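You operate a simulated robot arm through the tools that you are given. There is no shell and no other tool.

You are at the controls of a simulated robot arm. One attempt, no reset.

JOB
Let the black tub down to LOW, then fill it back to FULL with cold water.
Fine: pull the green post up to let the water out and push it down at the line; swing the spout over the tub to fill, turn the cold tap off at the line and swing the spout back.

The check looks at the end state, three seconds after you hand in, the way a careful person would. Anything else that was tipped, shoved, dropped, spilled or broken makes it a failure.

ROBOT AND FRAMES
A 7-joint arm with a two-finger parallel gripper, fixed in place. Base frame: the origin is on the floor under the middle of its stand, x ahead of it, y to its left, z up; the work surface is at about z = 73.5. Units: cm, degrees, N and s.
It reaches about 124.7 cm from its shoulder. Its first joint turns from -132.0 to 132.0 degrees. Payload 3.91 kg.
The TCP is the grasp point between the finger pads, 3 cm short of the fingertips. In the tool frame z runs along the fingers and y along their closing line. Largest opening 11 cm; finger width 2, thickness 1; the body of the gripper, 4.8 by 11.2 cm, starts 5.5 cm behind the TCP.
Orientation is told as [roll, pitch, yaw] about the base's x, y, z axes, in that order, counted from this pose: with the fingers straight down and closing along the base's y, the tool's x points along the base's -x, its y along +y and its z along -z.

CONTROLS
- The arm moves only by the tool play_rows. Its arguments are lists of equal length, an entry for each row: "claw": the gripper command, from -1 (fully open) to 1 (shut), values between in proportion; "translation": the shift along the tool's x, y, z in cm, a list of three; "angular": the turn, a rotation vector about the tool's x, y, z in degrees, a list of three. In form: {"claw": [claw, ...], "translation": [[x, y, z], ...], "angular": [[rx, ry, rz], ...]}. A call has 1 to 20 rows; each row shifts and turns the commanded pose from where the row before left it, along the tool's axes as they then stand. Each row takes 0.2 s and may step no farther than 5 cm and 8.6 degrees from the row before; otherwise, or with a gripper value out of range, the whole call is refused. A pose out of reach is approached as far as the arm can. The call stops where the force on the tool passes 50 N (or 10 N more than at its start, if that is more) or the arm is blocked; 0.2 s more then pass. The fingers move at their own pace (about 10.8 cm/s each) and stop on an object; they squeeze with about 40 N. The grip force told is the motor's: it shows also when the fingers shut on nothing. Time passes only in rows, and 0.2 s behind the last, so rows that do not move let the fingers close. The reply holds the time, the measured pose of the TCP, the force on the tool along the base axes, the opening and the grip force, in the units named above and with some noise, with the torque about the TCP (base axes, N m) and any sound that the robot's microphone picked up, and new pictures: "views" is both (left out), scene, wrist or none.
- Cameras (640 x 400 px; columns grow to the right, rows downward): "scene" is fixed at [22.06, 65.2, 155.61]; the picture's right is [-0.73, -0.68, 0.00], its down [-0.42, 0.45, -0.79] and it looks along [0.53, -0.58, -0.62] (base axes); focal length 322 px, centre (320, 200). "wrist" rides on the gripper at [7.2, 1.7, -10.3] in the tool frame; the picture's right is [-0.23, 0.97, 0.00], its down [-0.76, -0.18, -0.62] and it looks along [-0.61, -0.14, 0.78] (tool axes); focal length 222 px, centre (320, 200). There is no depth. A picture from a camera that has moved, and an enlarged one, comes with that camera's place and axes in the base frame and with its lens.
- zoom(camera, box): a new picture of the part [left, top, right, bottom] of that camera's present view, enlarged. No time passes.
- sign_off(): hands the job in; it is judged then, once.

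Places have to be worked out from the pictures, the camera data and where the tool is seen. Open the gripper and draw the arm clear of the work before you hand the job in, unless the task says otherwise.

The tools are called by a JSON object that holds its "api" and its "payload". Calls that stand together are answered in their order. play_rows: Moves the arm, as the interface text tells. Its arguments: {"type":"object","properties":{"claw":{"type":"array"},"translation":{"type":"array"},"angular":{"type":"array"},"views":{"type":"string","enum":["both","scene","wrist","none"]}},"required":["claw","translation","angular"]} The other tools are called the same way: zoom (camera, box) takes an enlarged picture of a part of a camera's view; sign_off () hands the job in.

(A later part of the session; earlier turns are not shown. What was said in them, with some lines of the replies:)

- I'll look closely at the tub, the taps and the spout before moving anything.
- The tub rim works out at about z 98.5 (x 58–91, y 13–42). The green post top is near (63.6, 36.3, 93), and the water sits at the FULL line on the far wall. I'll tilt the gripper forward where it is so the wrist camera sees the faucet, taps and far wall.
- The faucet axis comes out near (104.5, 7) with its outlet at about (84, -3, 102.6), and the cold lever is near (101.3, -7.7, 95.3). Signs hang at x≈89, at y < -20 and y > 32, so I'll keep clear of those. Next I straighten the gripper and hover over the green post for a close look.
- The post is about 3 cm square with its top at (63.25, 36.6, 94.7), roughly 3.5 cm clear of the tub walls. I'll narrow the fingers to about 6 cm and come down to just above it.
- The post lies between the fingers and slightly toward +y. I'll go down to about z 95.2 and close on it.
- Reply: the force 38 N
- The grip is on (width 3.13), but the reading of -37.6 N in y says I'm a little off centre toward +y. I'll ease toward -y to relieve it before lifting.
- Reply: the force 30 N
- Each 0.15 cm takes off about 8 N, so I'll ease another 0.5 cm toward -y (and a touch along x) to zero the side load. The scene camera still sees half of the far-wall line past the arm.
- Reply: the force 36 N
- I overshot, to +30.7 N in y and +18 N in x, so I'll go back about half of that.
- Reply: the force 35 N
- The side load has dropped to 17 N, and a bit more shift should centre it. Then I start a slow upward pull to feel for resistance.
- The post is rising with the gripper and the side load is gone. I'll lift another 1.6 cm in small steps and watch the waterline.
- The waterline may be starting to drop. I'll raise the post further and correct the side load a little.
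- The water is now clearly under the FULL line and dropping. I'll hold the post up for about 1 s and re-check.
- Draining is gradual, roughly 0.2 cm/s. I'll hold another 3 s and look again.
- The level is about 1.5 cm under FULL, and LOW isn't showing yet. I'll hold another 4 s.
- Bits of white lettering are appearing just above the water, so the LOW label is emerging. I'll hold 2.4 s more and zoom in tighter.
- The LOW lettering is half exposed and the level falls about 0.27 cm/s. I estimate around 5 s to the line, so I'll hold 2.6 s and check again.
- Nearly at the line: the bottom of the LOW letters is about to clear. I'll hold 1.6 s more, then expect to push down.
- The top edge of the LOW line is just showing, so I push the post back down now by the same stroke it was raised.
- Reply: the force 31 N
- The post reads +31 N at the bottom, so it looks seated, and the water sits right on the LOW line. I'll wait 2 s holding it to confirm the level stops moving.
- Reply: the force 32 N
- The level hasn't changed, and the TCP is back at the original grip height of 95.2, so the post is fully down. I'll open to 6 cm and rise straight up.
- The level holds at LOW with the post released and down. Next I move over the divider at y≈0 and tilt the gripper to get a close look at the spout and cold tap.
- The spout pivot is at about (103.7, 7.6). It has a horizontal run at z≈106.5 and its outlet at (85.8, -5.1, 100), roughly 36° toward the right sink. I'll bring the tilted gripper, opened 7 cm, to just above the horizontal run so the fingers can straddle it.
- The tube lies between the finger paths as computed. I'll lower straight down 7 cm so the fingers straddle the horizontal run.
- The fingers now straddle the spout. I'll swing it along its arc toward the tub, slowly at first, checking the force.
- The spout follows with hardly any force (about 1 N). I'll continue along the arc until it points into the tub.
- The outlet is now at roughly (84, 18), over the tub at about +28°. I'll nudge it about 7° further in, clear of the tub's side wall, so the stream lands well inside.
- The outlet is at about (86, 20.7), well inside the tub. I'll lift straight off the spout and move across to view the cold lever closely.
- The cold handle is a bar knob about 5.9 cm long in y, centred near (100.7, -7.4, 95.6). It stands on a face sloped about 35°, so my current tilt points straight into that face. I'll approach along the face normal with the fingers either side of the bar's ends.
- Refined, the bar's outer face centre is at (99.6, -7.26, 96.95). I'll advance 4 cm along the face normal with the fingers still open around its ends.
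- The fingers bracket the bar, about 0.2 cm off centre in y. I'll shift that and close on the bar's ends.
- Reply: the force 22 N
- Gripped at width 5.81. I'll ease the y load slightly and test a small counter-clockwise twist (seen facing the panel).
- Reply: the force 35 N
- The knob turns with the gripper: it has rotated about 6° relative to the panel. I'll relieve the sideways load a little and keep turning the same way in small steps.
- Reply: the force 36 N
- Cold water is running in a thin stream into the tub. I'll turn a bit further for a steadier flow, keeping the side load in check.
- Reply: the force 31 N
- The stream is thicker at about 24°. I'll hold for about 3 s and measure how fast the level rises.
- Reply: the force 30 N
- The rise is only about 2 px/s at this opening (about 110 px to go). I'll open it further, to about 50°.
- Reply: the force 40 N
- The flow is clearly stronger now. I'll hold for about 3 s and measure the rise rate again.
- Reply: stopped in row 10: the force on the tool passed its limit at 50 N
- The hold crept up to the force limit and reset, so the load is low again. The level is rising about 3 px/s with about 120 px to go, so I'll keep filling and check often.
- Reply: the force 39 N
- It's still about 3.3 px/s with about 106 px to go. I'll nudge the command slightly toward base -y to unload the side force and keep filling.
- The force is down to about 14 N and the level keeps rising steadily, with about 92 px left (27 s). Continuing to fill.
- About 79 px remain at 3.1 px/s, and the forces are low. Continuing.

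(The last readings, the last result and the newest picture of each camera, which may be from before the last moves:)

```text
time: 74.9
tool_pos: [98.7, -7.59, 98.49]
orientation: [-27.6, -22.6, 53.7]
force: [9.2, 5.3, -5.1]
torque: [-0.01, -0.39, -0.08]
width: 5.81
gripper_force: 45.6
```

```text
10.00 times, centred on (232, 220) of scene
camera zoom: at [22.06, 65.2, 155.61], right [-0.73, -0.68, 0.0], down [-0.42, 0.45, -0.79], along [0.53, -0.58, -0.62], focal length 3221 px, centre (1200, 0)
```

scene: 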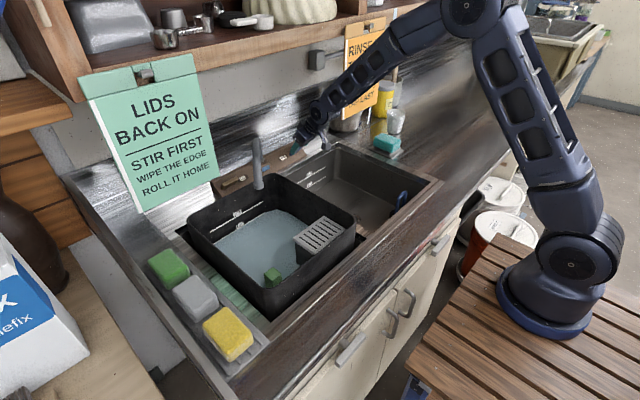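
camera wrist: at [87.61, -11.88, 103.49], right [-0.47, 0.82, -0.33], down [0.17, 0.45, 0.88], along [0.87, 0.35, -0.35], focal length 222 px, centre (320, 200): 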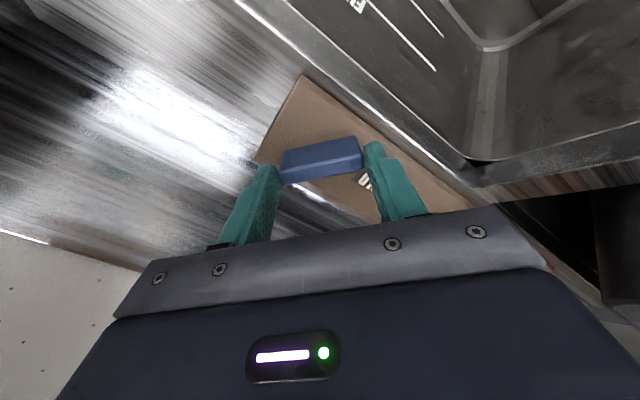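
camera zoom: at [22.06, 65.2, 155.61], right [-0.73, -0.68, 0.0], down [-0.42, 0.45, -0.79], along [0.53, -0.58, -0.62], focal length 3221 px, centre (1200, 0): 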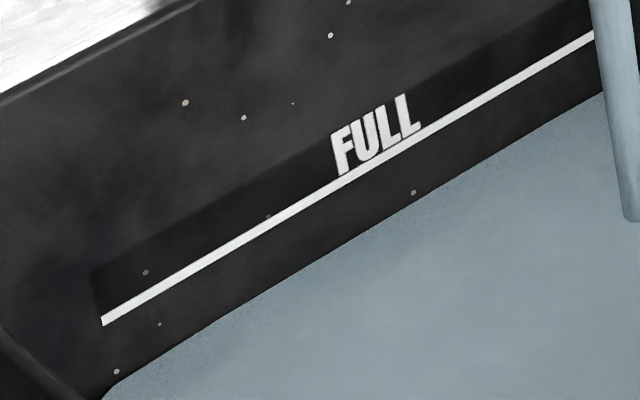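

About 64 px are left, with the rate unchanged. Continuing for another 4 s.

{"api": "play_rows", "payload": {"claw": [1, 1, 1, 1, 1, 1, 1, 1, 1, 1, 1, 1, 1, 1, 1, 1, 1, 1, 1, 1], "translation": [[0, 0, 0], [0, 0, 0], [0, 0, 0], [0, 0, 0], [0, 0, 0], [0, 0, 0], [0, 0, 0], [0, 0, 0], [0, 0, 0], [0, 0, 0], [0, 0, 0], [0, 0, 0], [0, 0, 0], [0, 0, 0], [0, 0, 0], [0, 0, 0], [0, 0, 0], [0, 0, 0], [0, 0, 0], [0, 0, 0]], "angular": [[0, 0, 0], [0, 0, 0], [0, 0, 0], [0, 0, 0], [0, 0, 0], [0, 0, 0], [0, 0, 0], [0, 0, 0], [0, 0, 0], [0, 0, 0], [0, 0, 0], [0, 0, 0], [0, 0, 0], [0, 0, 0], [0, 0, 0], [0, 0, 0], [0, 0, 0], [0, 0, 0], [0, 0, 0], [0, 0, 0]], "views": "none"}}

{"api": "zoom", "payload": {"camera": "scene", "box": [200, 200, 264, 240]}}

```text
time: 79.1
tool_pos: [98.77, -7.71, 98.47]
orientation: [-27.6, -22.5, 53.6]
force: [8.2, 5.7, -4.9]
torque: [0.01, -0.26, -0.01]
width: 5.79
gripper_force: 45.0
```

```text
10.00 times, centred on (232, 220) of scene
camera zoom: at [22.06, 65.2, 155.61], right [-0.73, -0.68, 0.0], down [-0.42, 0.45, -0.79], along [0.53, -0.58, -0.62], focal length 3221 px, centre (1200, 0)
```

zoom: 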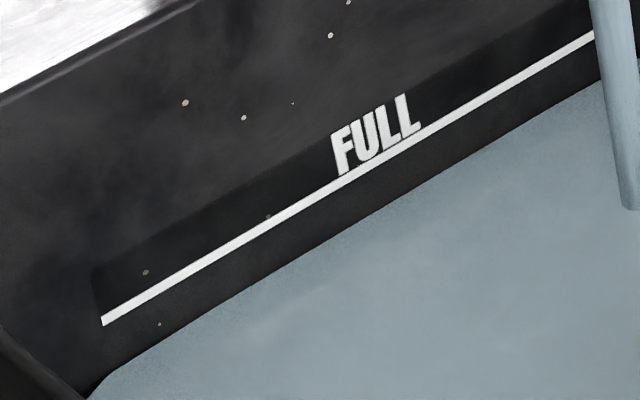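

About 47 px are left (15 s). Continuing for another 4 s.

{"api": "play_rows", "payload": {"claw": [1, 1, 1, 1, 1, 1, 1, 1, 1, 1, 1, 1, 1, 1, 1, 1, 1, 1, 1, 1], "translation": [[0, 0, 0], [0, 0, 0], [0, 0, 0], [0, 0, 0], [0, 0, 0], [0, 0, 0], [0, 0, 0], [0, 0, 0], [0, 0, 0], [0, 0, 0], [0, 0, 0], [0, 0, 0], [0, 0, 0], [0, 0, 0], [0, 0, 0], [0, 0, 0], [0, 0, 0], [0, 0, 0], [0, 0, 0], [0, 0, 0]], "angular": [[0, 0, 0], [0, 0, 0], [0, 0, 0], [0, 0, 0], [0, 0, 0], [0, 0, 0], [0, 0, 0], [0, 0, 0], [0, 0, 0], [0, 0, 0], [0, 0, 0], [0, 0, 0], [0, 0, 0], [0, 0, 0], [0, 0, 0], [0, 0, 0], [0, 0, 0], [0, 0, 0], [0, 0, 0], [0, 0, 0]], "views": "none"}}

{"api": "zoom", "payload": {"camera": "scene", "box": [200, 200, 264, 240]}}

```text
time: 83.3
tool_pos: [98.78, -7.7, 98.54]
orientation: [-27.6, -22.6, 53.7]
force: [6.2, 4.9, -5.0]
torque: [-0.05, -0.31, -0.06]
width: 5.76
gripper_force: 45.2
```

```text
10.00 times, centred on (232, 220) of scene
camera zoom: at [22.06, 65.2, 155.61], right [-0.73, -0.68, 0.0], down [-0.42, 0.45, -0.79], along [0.53, -0.58, -0.62], focal length 3221 px, centre (1200, 0)
```

zoom: 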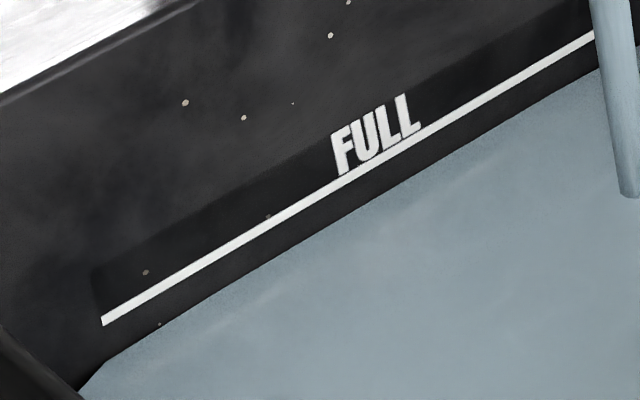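

About 37 px are left (12 s). Holding another 4 s.

{"api": "play_rows", "payload": {"claw": [1, 1, 1, 1, 1, 1, 1, 1, 1, 1, 1, 1, 1, 1, 1, 1, 1, 1, 1, 1], "translation": [[0, 0, 0], [0, 0, 0], [0, 0, 0], [0, 0, 0], [0, 0, 0], [0, 0, 0], [0, 0, 0], [0, 0, 0], [0, 0, 0], [0, 0, 0], [0, 0, 0], [0, 0, 0], [0, 0, 0], [0, 0, 0], [0, 0, 0], [0, 0, 0], [0, 0, 0], [0, 0, 0], [0, 0, 0], [0, 0, 0]], "angular": [[0, 0, 0], [0, 0, 0], [0, 0, 0], [0, 0, 0], [0, 0, 0], [0, 0, 0], [0, 0, 0], [0, 0, 0], [0, 0, 0], [0, 0, 0], [0, 0, 0], [0, 0, 0], [0, 0, 0], [0, 0, 0], [0, 0, 0], [0, 0, 0], [0, 0, 0], [0, 0, 0], [0, 0, 0], [0, 0, 0]], "views": "none"}}

{"api": "zoom", "payload": {"camera": "scene", "box": [200, 200, 264, 240]}}

```text
time: 87.5
tool_pos: [98.63, -7.63, 98.46]
orientation: [-27.6, -22.6, 53.6]
force: [5.7, 5.0, -5.7]
torque: [-0.11, -0.31, -0.08]
width: 5.79
gripper_force: 44.9
```

```text
10.00 times, centred on (232, 220) of scene
camera zoom: at [22.06, 65.2, 155.61], right [-0.73, -0.68, 0.0], down [-0.42, 0.45, -0.79], along [0.53, -0.58, -0.62], focal length 3221 px, centre (1200, 0)
```

zoom: 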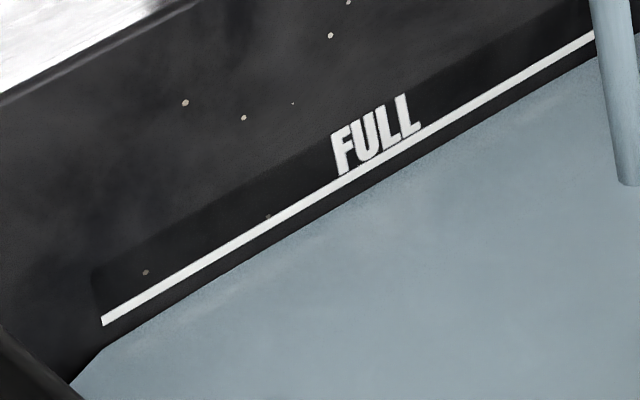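

About 24 px remain to the line's centre. I'll hold 3.4 s, then look closely before shutting off.

{"api": "play_rows", "payload": {"claw": [1, 1, 1, 1, 1, 1, 1, 1, 1, 1, 1, 1, 1, 1, 1, 1], "translation": [[0, 0, 0], [0, 0, 0], [0, 0, 0], [0, 0, 0], [0, 0, 0], [0, 0, 0], [0, 0, 0], [0, 0, 0], [0, 0, 0], [0, 0, 0], [0, 0, 0], [0, 0, 0], [0, 0, 0], [0, 0, 0], [0, 0, 0], [0, 0, 0]], "angular": [[0, 0, 0], [0, 0, 0], [0, 0, 0], [0, 0, 0], [0, 0, 0], [0, 0, 0], [0, 0, 0], [0, 0, 0], [0, 0, 0], [0, 0, 0], [0, 0, 0], [0, 0, 0], [0, 0, 0], [0, 0, 0], [0, 0, 0], [0, 0, 0]], "views": "none"}}

{"api": "zoom", "payload": {"camera": "scene", "box": [200, 200, 264, 240]}}

```text
time: 90.9
tool_pos: [98.63, -7.65, 98.49]
orientation: [-27.7, -22.7, 53.6]
force: [5.0, 5.1, -5.4]
torque: [-0.1, -0.3, -0.05]
width: 5.77
gripper_force: 44.5
```

```text
10.00 times, centred on (232, 220) of scene
camera zoom: at [22.06, 65.2, 155.61], right [-0.73, -0.68, 0.0], down [-0.42, 0.45, -0.79], along [0.53, -0.58, -0.62], focal length 3221 px, centre (1200, 0)
```

zoom: 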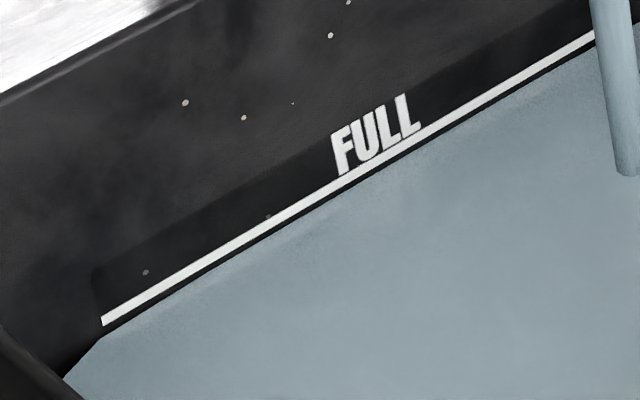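

Only a thin dark gap to the line remains, about 13 px to its centre. I'll hold 2 s more, zoom in tighter, and then turn off.

{"api": "play_rows", "payload": {"claw": [1, 1, 1, 1, 1, 1, 1, 1, 1], "translation": [[0, 0, 0], [0, 0, 0], [0, 0, 0], [0, 0, 0], [0, 0, 0], [0, 0, 0], [0, 0, 0], [0, 0, 0], [0, 0, 0]], "angular": [[0, 0, 0], [0, 0, 0], [0, 0, 0], [0, 0, 0], [0, 0, 0], [0, 0, 0], [0, 0, 0], [0, 0, 0], [0, 0, 0]], "views": "none"}}

{"api": "zoom", "payload": {"camera": "scene", "box": [216, 205, 248, 225]}}

```text
time: 92.9
tool_pos: [98.69, -7.72, 98.43]
orientation: [-27.7, -22.6, 53.7]
force: [4.7, 4.2, -5.1]
torque: [-0.1, -0.21, -0.05]
width: 5.78
gripper_force: 44.7
```

```text
16.00 times, centred on (232, 215) of scene
camera zoom: at [22.06, 65.2, 155.61], right [-0.73, -0.68, 0.0], down [-0.42, 0.45, -0.79], along [0.53, -0.58, -0.62], focal length 5154 px, centre (1728, -40)
```

zoom: 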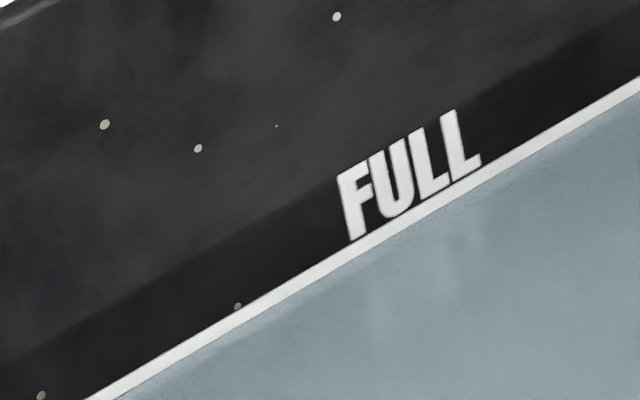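

The water is just touching the bottom of the FULL line. I'll turn the knob back clockwise now, and the tapering flow should bring the level to mid-line.

{"api": "play_rows", "payload": {"claw": [1, 1, 1, 1, 1, 1, 1, 1, 1], "translation": [[0, 0, 0], [0, 0, 0], [0, 0, 0], [0, 0, 0], [0, 0, 0], [0, 0, 0], [0, 0, 0], [0, 0, 0], [0, 0, 0]], "angular": [[0, 0, 6], [0, 0, 6], [0, 0, 6], [0, 0, 6], [0, 0, 6], [0, 0, 6], [0, 0, 6], [0, 0, 6], [0, 0, 1]], "views": "wrist"}}

{"api": "zoom", "payload": {"camera": "scene", "box": [180, 120, 340, 240]}}

{"api": "zoom", "payload": {"camera": "scene", "box": [216, 205, 248, 225]}}

```text
time: 94.9
tool_pos: [98.57, -7.52, 98.52]
orientation: [0.6, -35.0, -1.1]
force: [-17.8, 12.8, -6.7]
torque: [-0.28, 0.99, 1.23]
width: 5.82
gripper_force: 45.0
camera wrist: at [86.68, -5.65, 102.87], right [0.2, 0.97, 0.14], down [0.26, -0.19, 0.95], along [0.94, -0.15, -0.29], focal length 222 px, centre (320, 200)
```

wrist: 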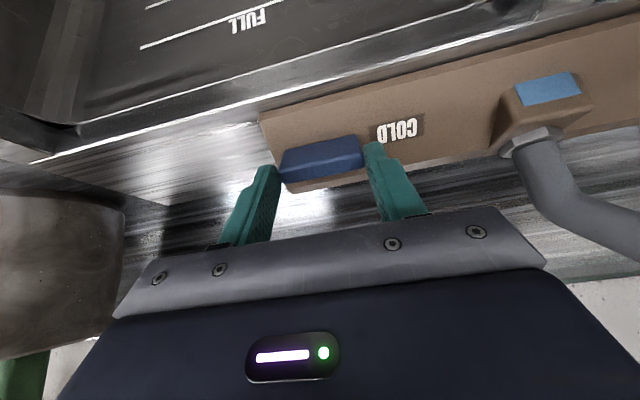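

```text
3.33 times, centred on (260, 180) of scene
camera zoom: at [22.06, 65.2, 155.61], right [-0.73, -0.68, 0.0], down [-0.42, 0.45, -0.79], along [0.53, -0.58, -0.62], focal length 1074 px, centre (520, 267)
```

zoom: 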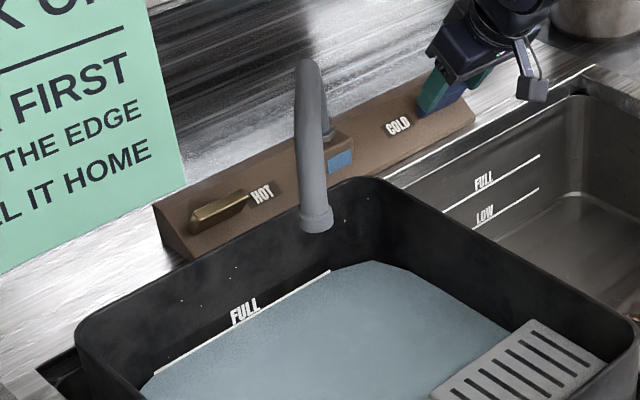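

```text
16.00 times, centred on (232, 215) of scene
camera zoom: at [22.06, 65.2, 155.61], right [-0.73, -0.68, 0.0], down [-0.42, 0.45, -0.79], along [0.53, -0.58, -0.62], focal length 5154 px, centre (1728, -40)
```

zoom: 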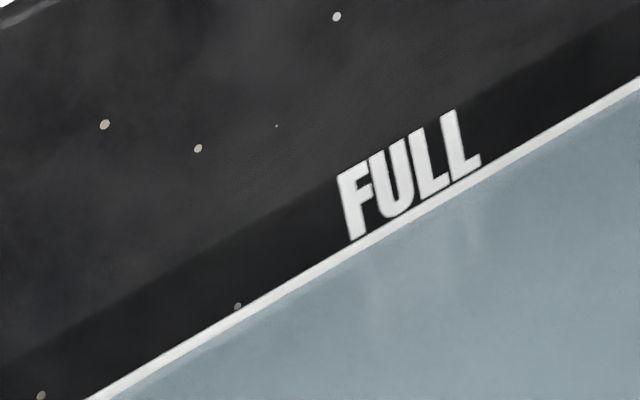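

The stream has stopped, the level sits on the FULL line, and the knob is back against its closed stop. I'll open the fingers and back straight off along the face normal.

{"api": "play_rows", "payload": {"claw": [-0.64, -0.64, -0.64, -0.64, -0.64, -0.64, -0.64], "translation": [[0, 0, 0], [0, 0, 0], [0, 0, 0], [0, 0, -2], [0, 0, -3], [0, 0, -3], [0, 0, 0]], "angular": [[0, 0, 0], [0, 0, 0], [0, 0, 0], [0, 0, 0], [0, 0, 0], [0, 0, 0], [0, 0, 0]]}}

{"api": "zoom", "payload": {"camera": "scene", "box": [200, 120, 340, 220]}}

{"api": "zoom", "payload": {"camera": "wrist", "box": [200, 60, 440, 210]}}

{"api": "zoom", "payload": {"camera": "scene", "box": [216, 205, 248, 225]}}

```text
time: 96.5
tool_pos: [93.95, -7.7, 104.94]
orientation: [0.6, -35.0, -1.2]
force: [0.1, -0.4, 0.8]
torque: [0.0, -0.02, -0.02]
width: 9.03
gripper_force: 0.1
camera wrist: at [82.02, -5.77, 109.26], right [0.2, 0.97, 0.14], down [0.26, -0.19, 0.95], along [0.94, -0.15, -0.29], focal length 222 px, centre (320, 200)
```

scene: 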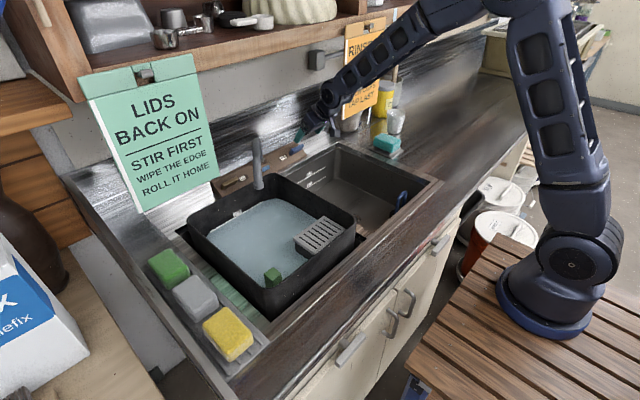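
wrist: 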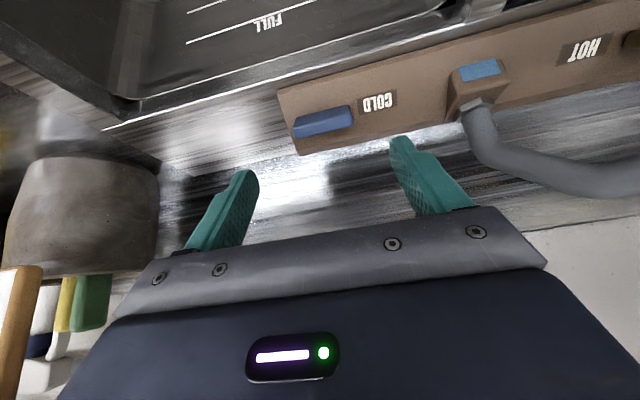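

```text
4.00 times, centred on (270, 170) of scene
camera zoom: at [22.06, 65.2, 155.61], right [-0.73, -0.68, 0.0], down [-0.42, 0.45, -0.79], along [0.53, -0.58, -0.62], focal length 1288 px, centre (520, 320)
```

zoom: 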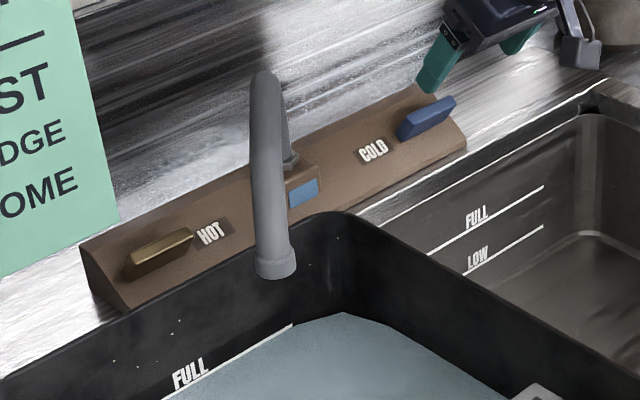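

```text
2.67 times, centred on (320, 135) of wrist
camera zoom: at [82.02, -5.77, 109.26], right [0.2, 0.97, 0.14], down [0.26, -0.19, 0.95], along [0.94, -0.15, -0.29], focal length 592 px, centre (320, 373)
```

zoom: 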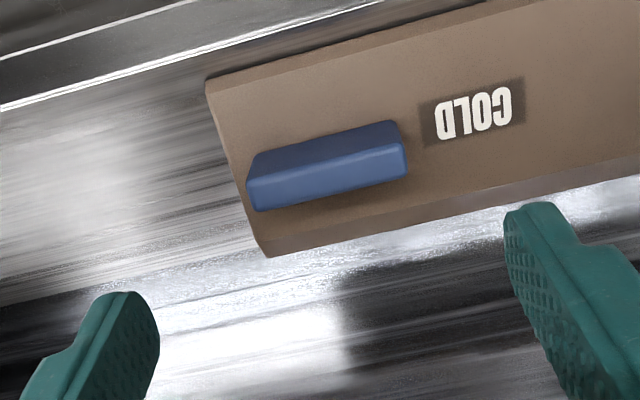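

```text
16.00 times, centred on (232, 215) of scene
camera zoom: at [22.06, 65.2, 155.61], right [-0.73, -0.68, 0.0], down [-0.42, 0.45, -0.79], along [0.53, -0.58, -0.62], focal length 5154 px, centre (1728, -40)
```

zoom: 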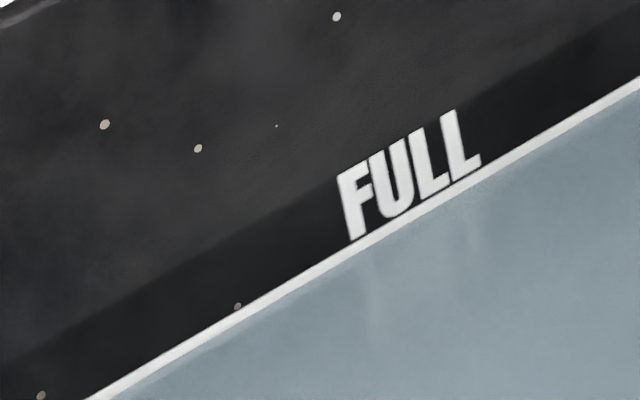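

The knob is parallel to the panel, nothing is dripping and the level holds at FULL. Now I raise up and move over the spout to straddle it for the return swing.

{"api": "play_rows", "payload": {"claw": [-0.27, -0.27, -0.27, -0.27, -0.27, -0.27, -0.27, -0.27, -0.27], "translation": [[-1.91, 0, -2.73], [-1.91, 0, -2.73], [-1.91, 0, -2.73], [0.25, 4.72, -0.17], [0.25, 4.72, -0.17], [0.25, 4.72, -0.17], [0.25, 4.72, -0.17], [0.25, 4.72, -0.17], [0, 0, 0]], "angular": [[0, 0, -1], [0, 0, 0], [0, 0, 0], [0, 0, 0], [0, 0, 0], [0, 0, 0], [0, 0, 0], [0, 0, 0], [0, 0, 0]]}}

{"api": "zoom", "payload": {"camera": "scene", "box": [200, 100, 340, 200]}}

```text
time: 98.5
tool_pos: [92.33, 15.77, 114.95]
orientation: [-0.1, -35.2, 0.0]
force: [-0.9, -0.7, 0.0]
torque: [0.02, 0.0, 0.04]
width: 6.95
gripper_force: 0.1
camera wrist: at [80.46, 17.64, 119.32], right [0.19, 0.97, 0.13], down [0.26, -0.18, 0.95], along [0.95, -0.14, -0.29], focal length 222 px, centre (320, 200)
```

scene: 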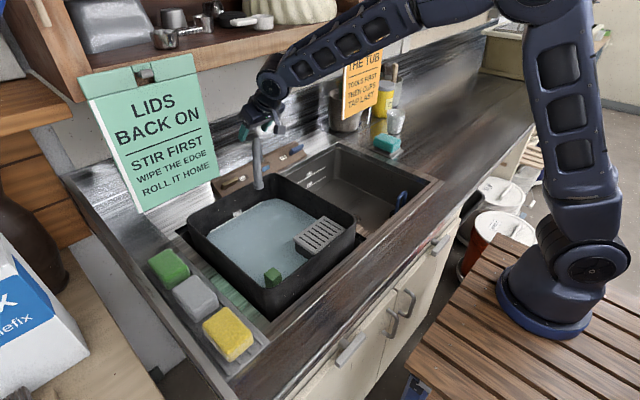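
wrist: 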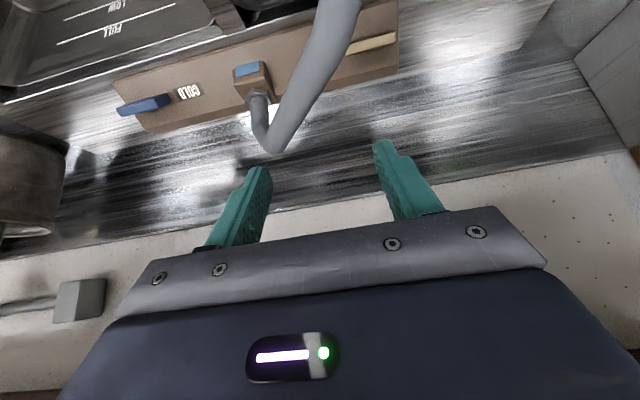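

```text
4.00 times, centred on (270, 150) of scene
camera zoom: at [22.06, 65.2, 155.61], right [-0.73, -0.68, 0.0], down [-0.42, 0.45, -0.79], along [0.53, -0.58, -0.62], focal length 1288 px, centre (520, 400)
```

zoom: 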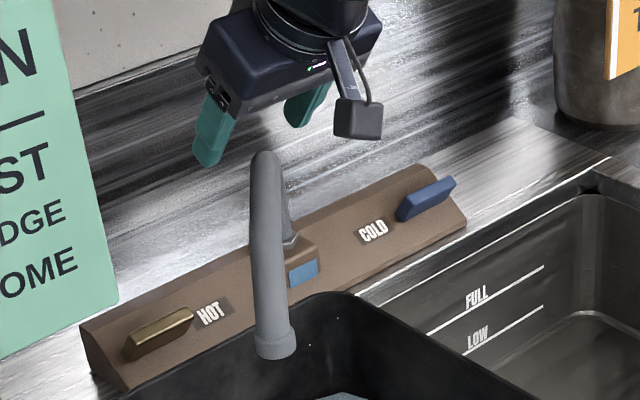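

The tube is centred between the fingers, within about half a centimetre. I'll lower straight down 8 cm to straddle it.

{"api": "play_rows", "payload": {"claw": [-0.27, -0.27, -0.27, -0.27], "translation": [[1.53, 0.2, 2.18], [1.53, 0.1, 2.18], [1.53, 0, 2.18], [0, 0, 0]], "angular": [[0, 0, 0], [0, 0, 0], [0, 0, 0], [0, 0, 0]]}}

```text
time: 99.5
tool_pos: [92.58, 16.19, 106.96]
orientation: [-0.1, -35.0, 0.0]
force: [0.1, 0.4, -0.5]
torque: [0.0, 0.02, -0.02]
width: 7.0
gripper_force: 0.0
camera wrist: at [80.51, 17.95, 111.31], right [0.19, 0.97, 0.13], down [0.26, -0.18, 0.95], along [0.95, -0.14, -0.29], focal length 222 px, centre (320, 200)
```

scene: 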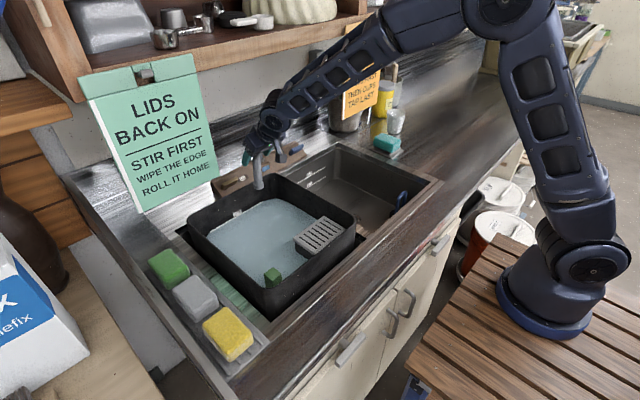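
wrist: 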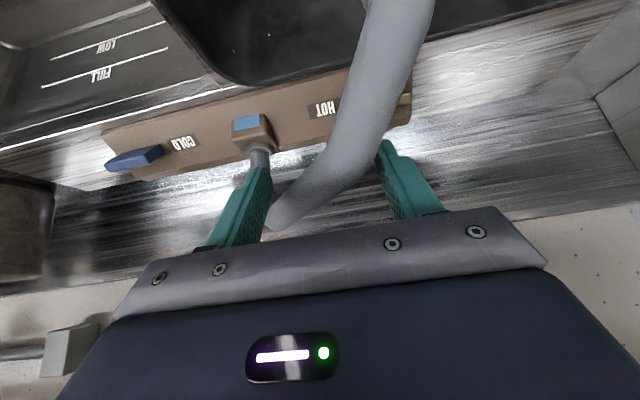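

The straddle is good. I'll swing the spout back along the same arc toward the right sink.

{"api": "play_rows", "payload": {"claw": [-0.27, -0.27, -0.27, -0.27, -0.27, -0.27, -0.27, -0.27, -0.27, -0.27, -0.27, -0.27, -0.27, -0.27, -0.27, -0.27], "translation": [[0.51, -1.01, -0.36], [0.51, -1.01, -0.36], [0.33, -0.89, -0.23], [0.33, -0.89, -0.23], [0.22, -0.94, -0.155], [0.22, -0.94, -0.155], [0.11, -0.965, -0.078], [0.11, -0.965, -0.078], [0, -0.98, 0], [0, -0.98, 0], [-0.11, -0.965, 0.078], [-0.11, -0.965, 0.078], [-0.22, -0.94, 0.155], [-0.22, -0.94, 0.155], [-0.33, -0.89, 0.23], [-0.33, -0.89, 0.23]], "angular": [[0, 0, 0], [0, 0, 0], [0, 0, 0], [0, 0, 0], [0, 0, 0], [0, 0, 0], [0, 0, 0], [0, 0, 0], [0, 0, 0], [0, 0, 0], [0, 0, 0], [0, 0, 0], [0, 0, 0], [0, 0, 0], [0, 0, 0], [0, 0, 0]]}}

{"api": "zoom", "payload": {"camera": "scene", "box": [200, 110, 340, 200]}}

```text
time: 102.9
tool_pos: [91.27, 1.05, 106.97]
orientation: [-0.1, -35.0, -0.1]
force: [0.4, -0.7, -0.3]
torque: [0.0, 0.01, -0.01]
width: 6.98
gripper_force: 0.0
camera wrist: at [79.31, 2.83, 111.37], right [0.19, 0.97, 0.13], down [0.26, -0.18, 0.95], along [0.95, -0.14, -0.29], focal length 222 px, centre (320, 200)
```

scene: 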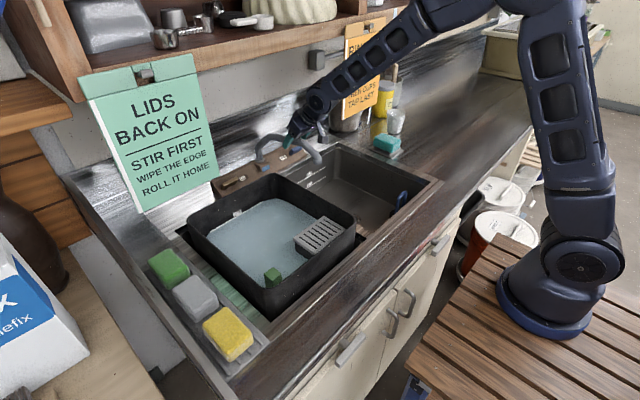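
wrist: 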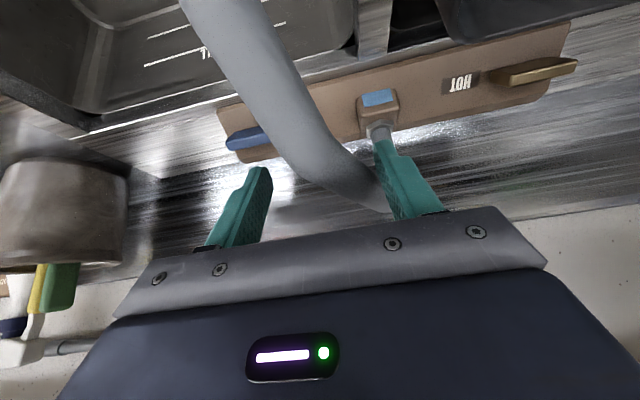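

```text
4.44 times, centred on (270, 155) of scene
camera zoom: at [22.06, 65.2, 155.61], right [-0.73, -0.68, 0.0], down [-0.42, 0.45, -0.79], along [0.53, -0.58, -0.62], focal length 1432 px, centre (542, 400)
```

zoom: 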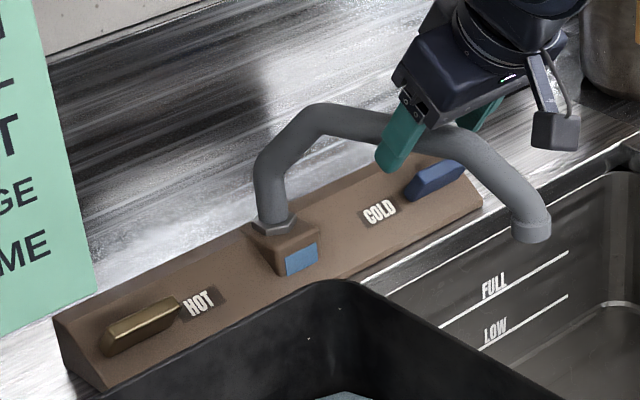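

The spout is at about -21° and it started at about -35°. I'll continue the arc another 11° or so and compare its outlet with its starting position.

{"api": "play_rows", "payload": {"claw": [-0.27, -0.27, -0.27, -0.27], "translation": [[-0.364, -0.73, 0.255], [-0.364, -0.73, 0.255], [-0.471, -0.715, 0.33], [0, 0, 0]], "angular": [[0, 0, 0], [0, 0, 0], [0, 0, 0], [0, 0, 0]], "views": "none"}}

{"api": "zoom", "payload": {"camera": "scene", "box": [200, 110, 340, 200]}}

```text
time: 103.9
tool_pos: [92.69, -1.16, 107.05]
orientation: [0.0, -35.1, 0.1]
force: [0.2, 0.4, 0.8]
torque: [-0.04, 0.0, 0.01]
width: 6.98
gripper_force: 0.1
```

```text
4.44 times, centred on (270, 155) of scene
camera zoom: at [22.06, 65.2, 155.61], right [-0.73, -0.68, 0.0], down [-0.42, 0.45, -0.79], along [0.53, -0.58, -0.62], focal length 1432 px, centre (542, 400)
```

zoom: 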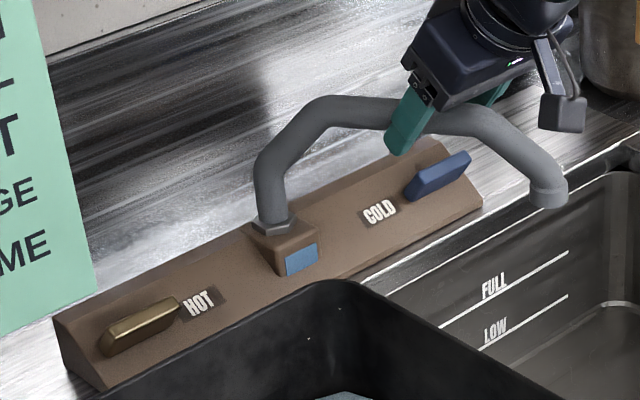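

The outlet is back at its starting pixel position, within about 1°. I'll nudge it a hair more, then lift straight off.

{"api": "play_rows", "payload": {"claw": [-0.27, -0.27, -0.27, -0.27, -0.27, -0.27], "translation": [[-0.1, -0.16, 0.07], [0, 0, 0], [-1.53, 0.4, -2.18], [-1.53, 0.3, -2.18], [-1.53, 0, -2.18], [0, 0, 0]], "angular": [[0, 0, 0], [0, 0, 0], [0, 0, 0], [0, 0, 0], [0, 0, 0], [0, 0, 0]]}}

{"api": "zoom", "payload": {"camera": "scene", "box": [200, 110, 340, 200]}}

{"api": "zoom", "payload": {"camera": "scene", "box": [216, 205, 248, 225]}}

```text
time: 105.3
tool_pos: [92.89, -0.39, 115.06]
orientation: [-0.1, -35.2, 0.1]
force: [-0.5, 1.2, -0.1]
torque: [-0.02, -0.03, -0.01]
width: 6.98
gripper_force: 0.0
camera wrist: at [80.92, 1.27, 119.44], right [0.19, 0.97, 0.13], down [0.27, -0.18, 0.95], along [0.95, -0.14, -0.29], focal length 222 px, centre (320, 200)
```

scene: 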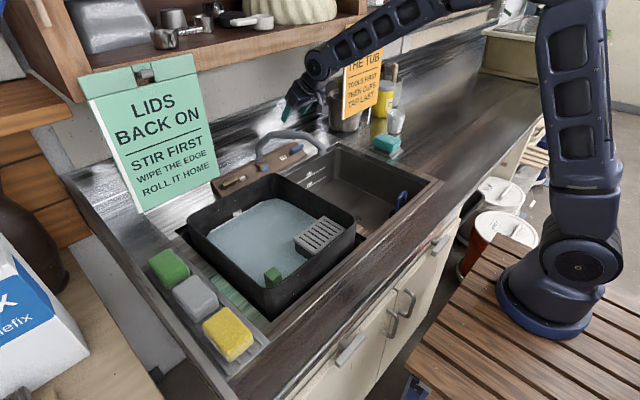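
wrist: 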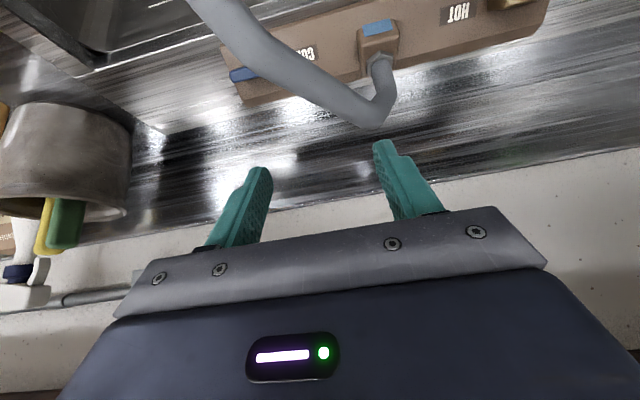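

```text
4.44 times, centred on (270, 155) of scene
camera zoom: at [22.06, 65.2, 155.61], right [-0.73, -0.68, 0.0], down [-0.42, 0.45, -0.79], along [0.53, -0.58, -0.62], focal length 1432 px, centre (542, 400)
```

zoom: 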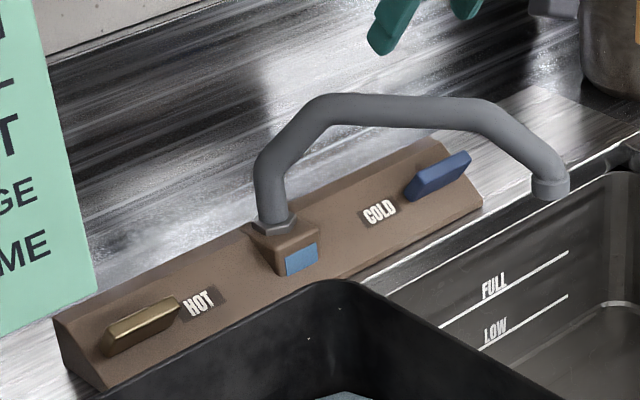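

```text
16.00 times, centred on (232, 215) of scene
camera zoom: at [22.06, 65.2, 155.61], right [-0.73, -0.68, 0.0], down [-0.42, 0.45, -0.79], along [0.53, -0.58, -0.62], focal length 5154 px, centre (1728, -40)
```

zoom: 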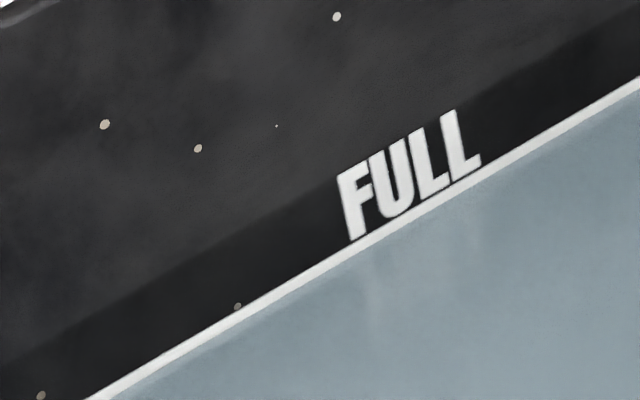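

The spout is back over the right sink, the tap is closed and the level is steady on FULL. I'll open up and draw the arm back and up, clear of the sink.

{"api": "play_rows", "payload": {"claw": [-1, -1, -1, -1, -1, -1, -1, -1, -1, -1, -1, -1, -1], "translation": [[2.5, 0, -3.6], [2.5, 0, -3.6], [2.5, 0, -3.6], [2.5, 0, -3.6], [2.5, 0, -3.6], [2.5, 0, -3.6], [2.5, 0, -3.6], [2.5, 0, -3.6], [0, 0, 0], [0, 0, 0], [0, 0, 0], [0, 0, 0], [0, 0, 0]], "angular": [[0, 0, 0], [0, 0, 0], [0, 0, 0], [0, 0, 0], [0, 0, 0], [0, 0, 0], [0, 0, 0], [0, 0, 0], [0, 8, 0], [0, 8, 0], [0, 8, 0], [0, 8, 0], [0, 3, 0]]}}

{"api": "zoom", "payload": {"camera": "scene", "box": [180, 110, 380, 310]}}

{"api": "zoom", "payload": {"camera": "scene", "box": [216, 205, 248, 225]}}

{"api": "zoom", "payload": {"camera": "scene", "box": [220, 240, 320, 310]}}

```text
time: 108.1
tool_pos: [60.01, -0.61, 127.04]
orientation: [-0.1, 0.0, 0.0]
force: [0.0, -0.2, -0.2]
torque: [0.02, -0.03, 0.0]
width: 10.99
gripper_force: 0.1
camera wrist: at [52.65, 1.25, 137.51], right [0.23, 0.97, 0.0], down [0.76, -0.18, 0.62], along [0.61, -0.14, -0.78], focal length 222 px, centre (320, 200)
```

scene: 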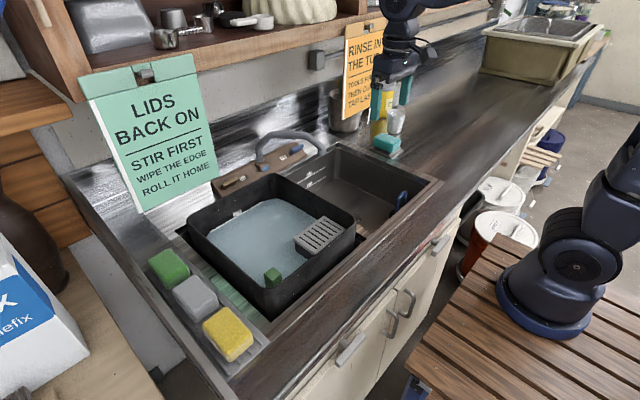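
wrist: 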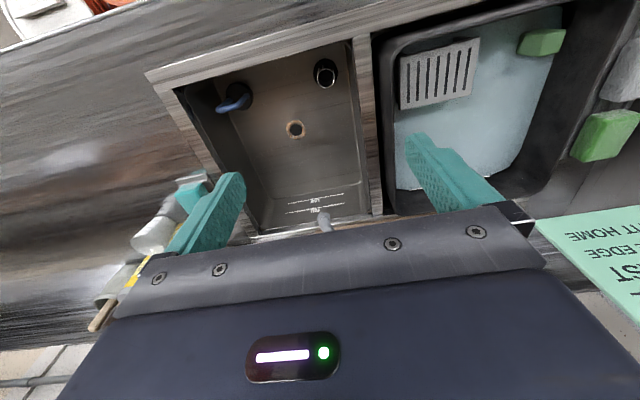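

```text
2.00 times, centred on (280, 210) of scene
camera zoom: at [22.06, 65.2, 155.61], right [-0.73, -0.68, 0.0], down [-0.42, 0.45, -0.79], along [0.53, -0.58, -0.62], focal length 644 px, centre (400, 180)
```

zoom: 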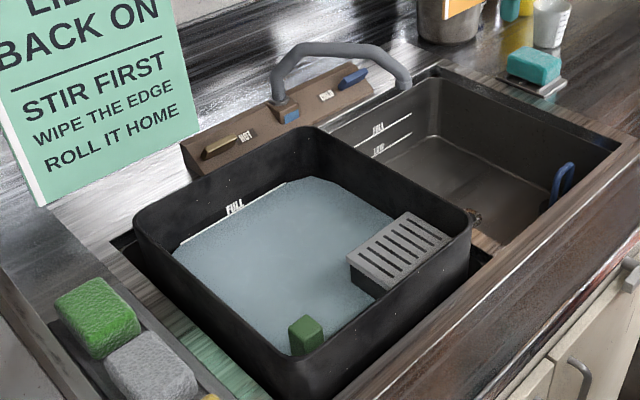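

```text
16.00 times, centred on (232, 215) of scene
camera zoom: at [22.06, 65.2, 155.61], right [-0.73, -0.68, 0.0], down [-0.42, 0.45, -0.79], along [0.53, -0.58, -0.62], focal length 5154 px, centre (1728, -40)
```

zoom: 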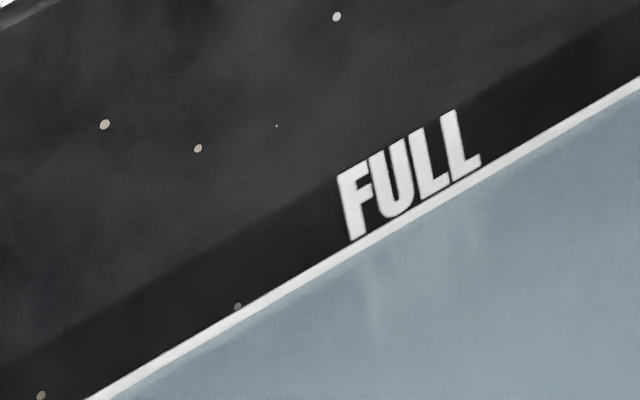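

```text
5.71 times, centred on (270, 275) of scene
camera zoom: at [22.06, 65.2, 155.61], right [-0.73, -0.68, 0.0], down [-0.42, 0.45, -0.79], along [0.53, -0.58, -0.62], focal length 1841 px, centre (606, -229)
```

zoom: 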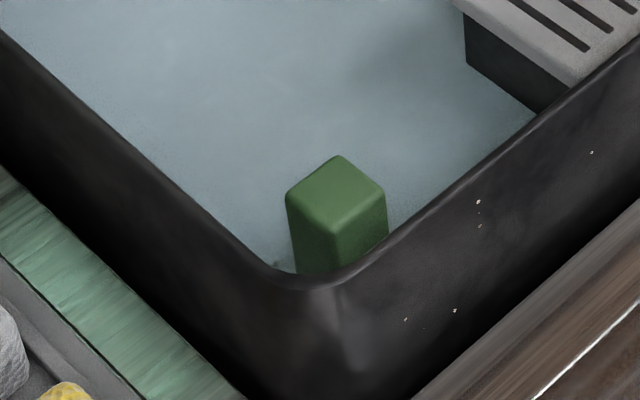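

Everything checks out:
- **Post:** in exactly its original seated position.
- **Water:** steady on the FULL line for over 10 s.
- **Cold tap:** off, with no stream.
- **Spout:** back over the right sink.
- **Arm:** clear with the gripper open, and nothing else disturbed.

I'm handing the job in.

{"api": "sign_off", "payload": {}}

```text
The job is handed in.
```

The black tub was let down to LOW and refilled to FULL with cold water, and the job is handed in. I haven't seen the check's result.

- **Draining:** I pulled the green post up, watched the level fall to the LOW line, then pushed the post back down. It seated in its original position and the level held.
- **Filling:** I swung the spout over the tub and ran only the cold tap. I shut it off with the water on the FULL line, within about 0.1 cm of its middle. The level stayed there for more than 10 seconds before hand-in, with nothing dripping.
- **End state:** The spout is back over the right sink, within about 2° of where it started. The arm is clear with the gripper open, and I saw nothing else disturbed in the final pictures.

While I held the tap open, the force once reached the 50 N limit and the arm stopped and reset. The tap kept running and nothing moved out of place.
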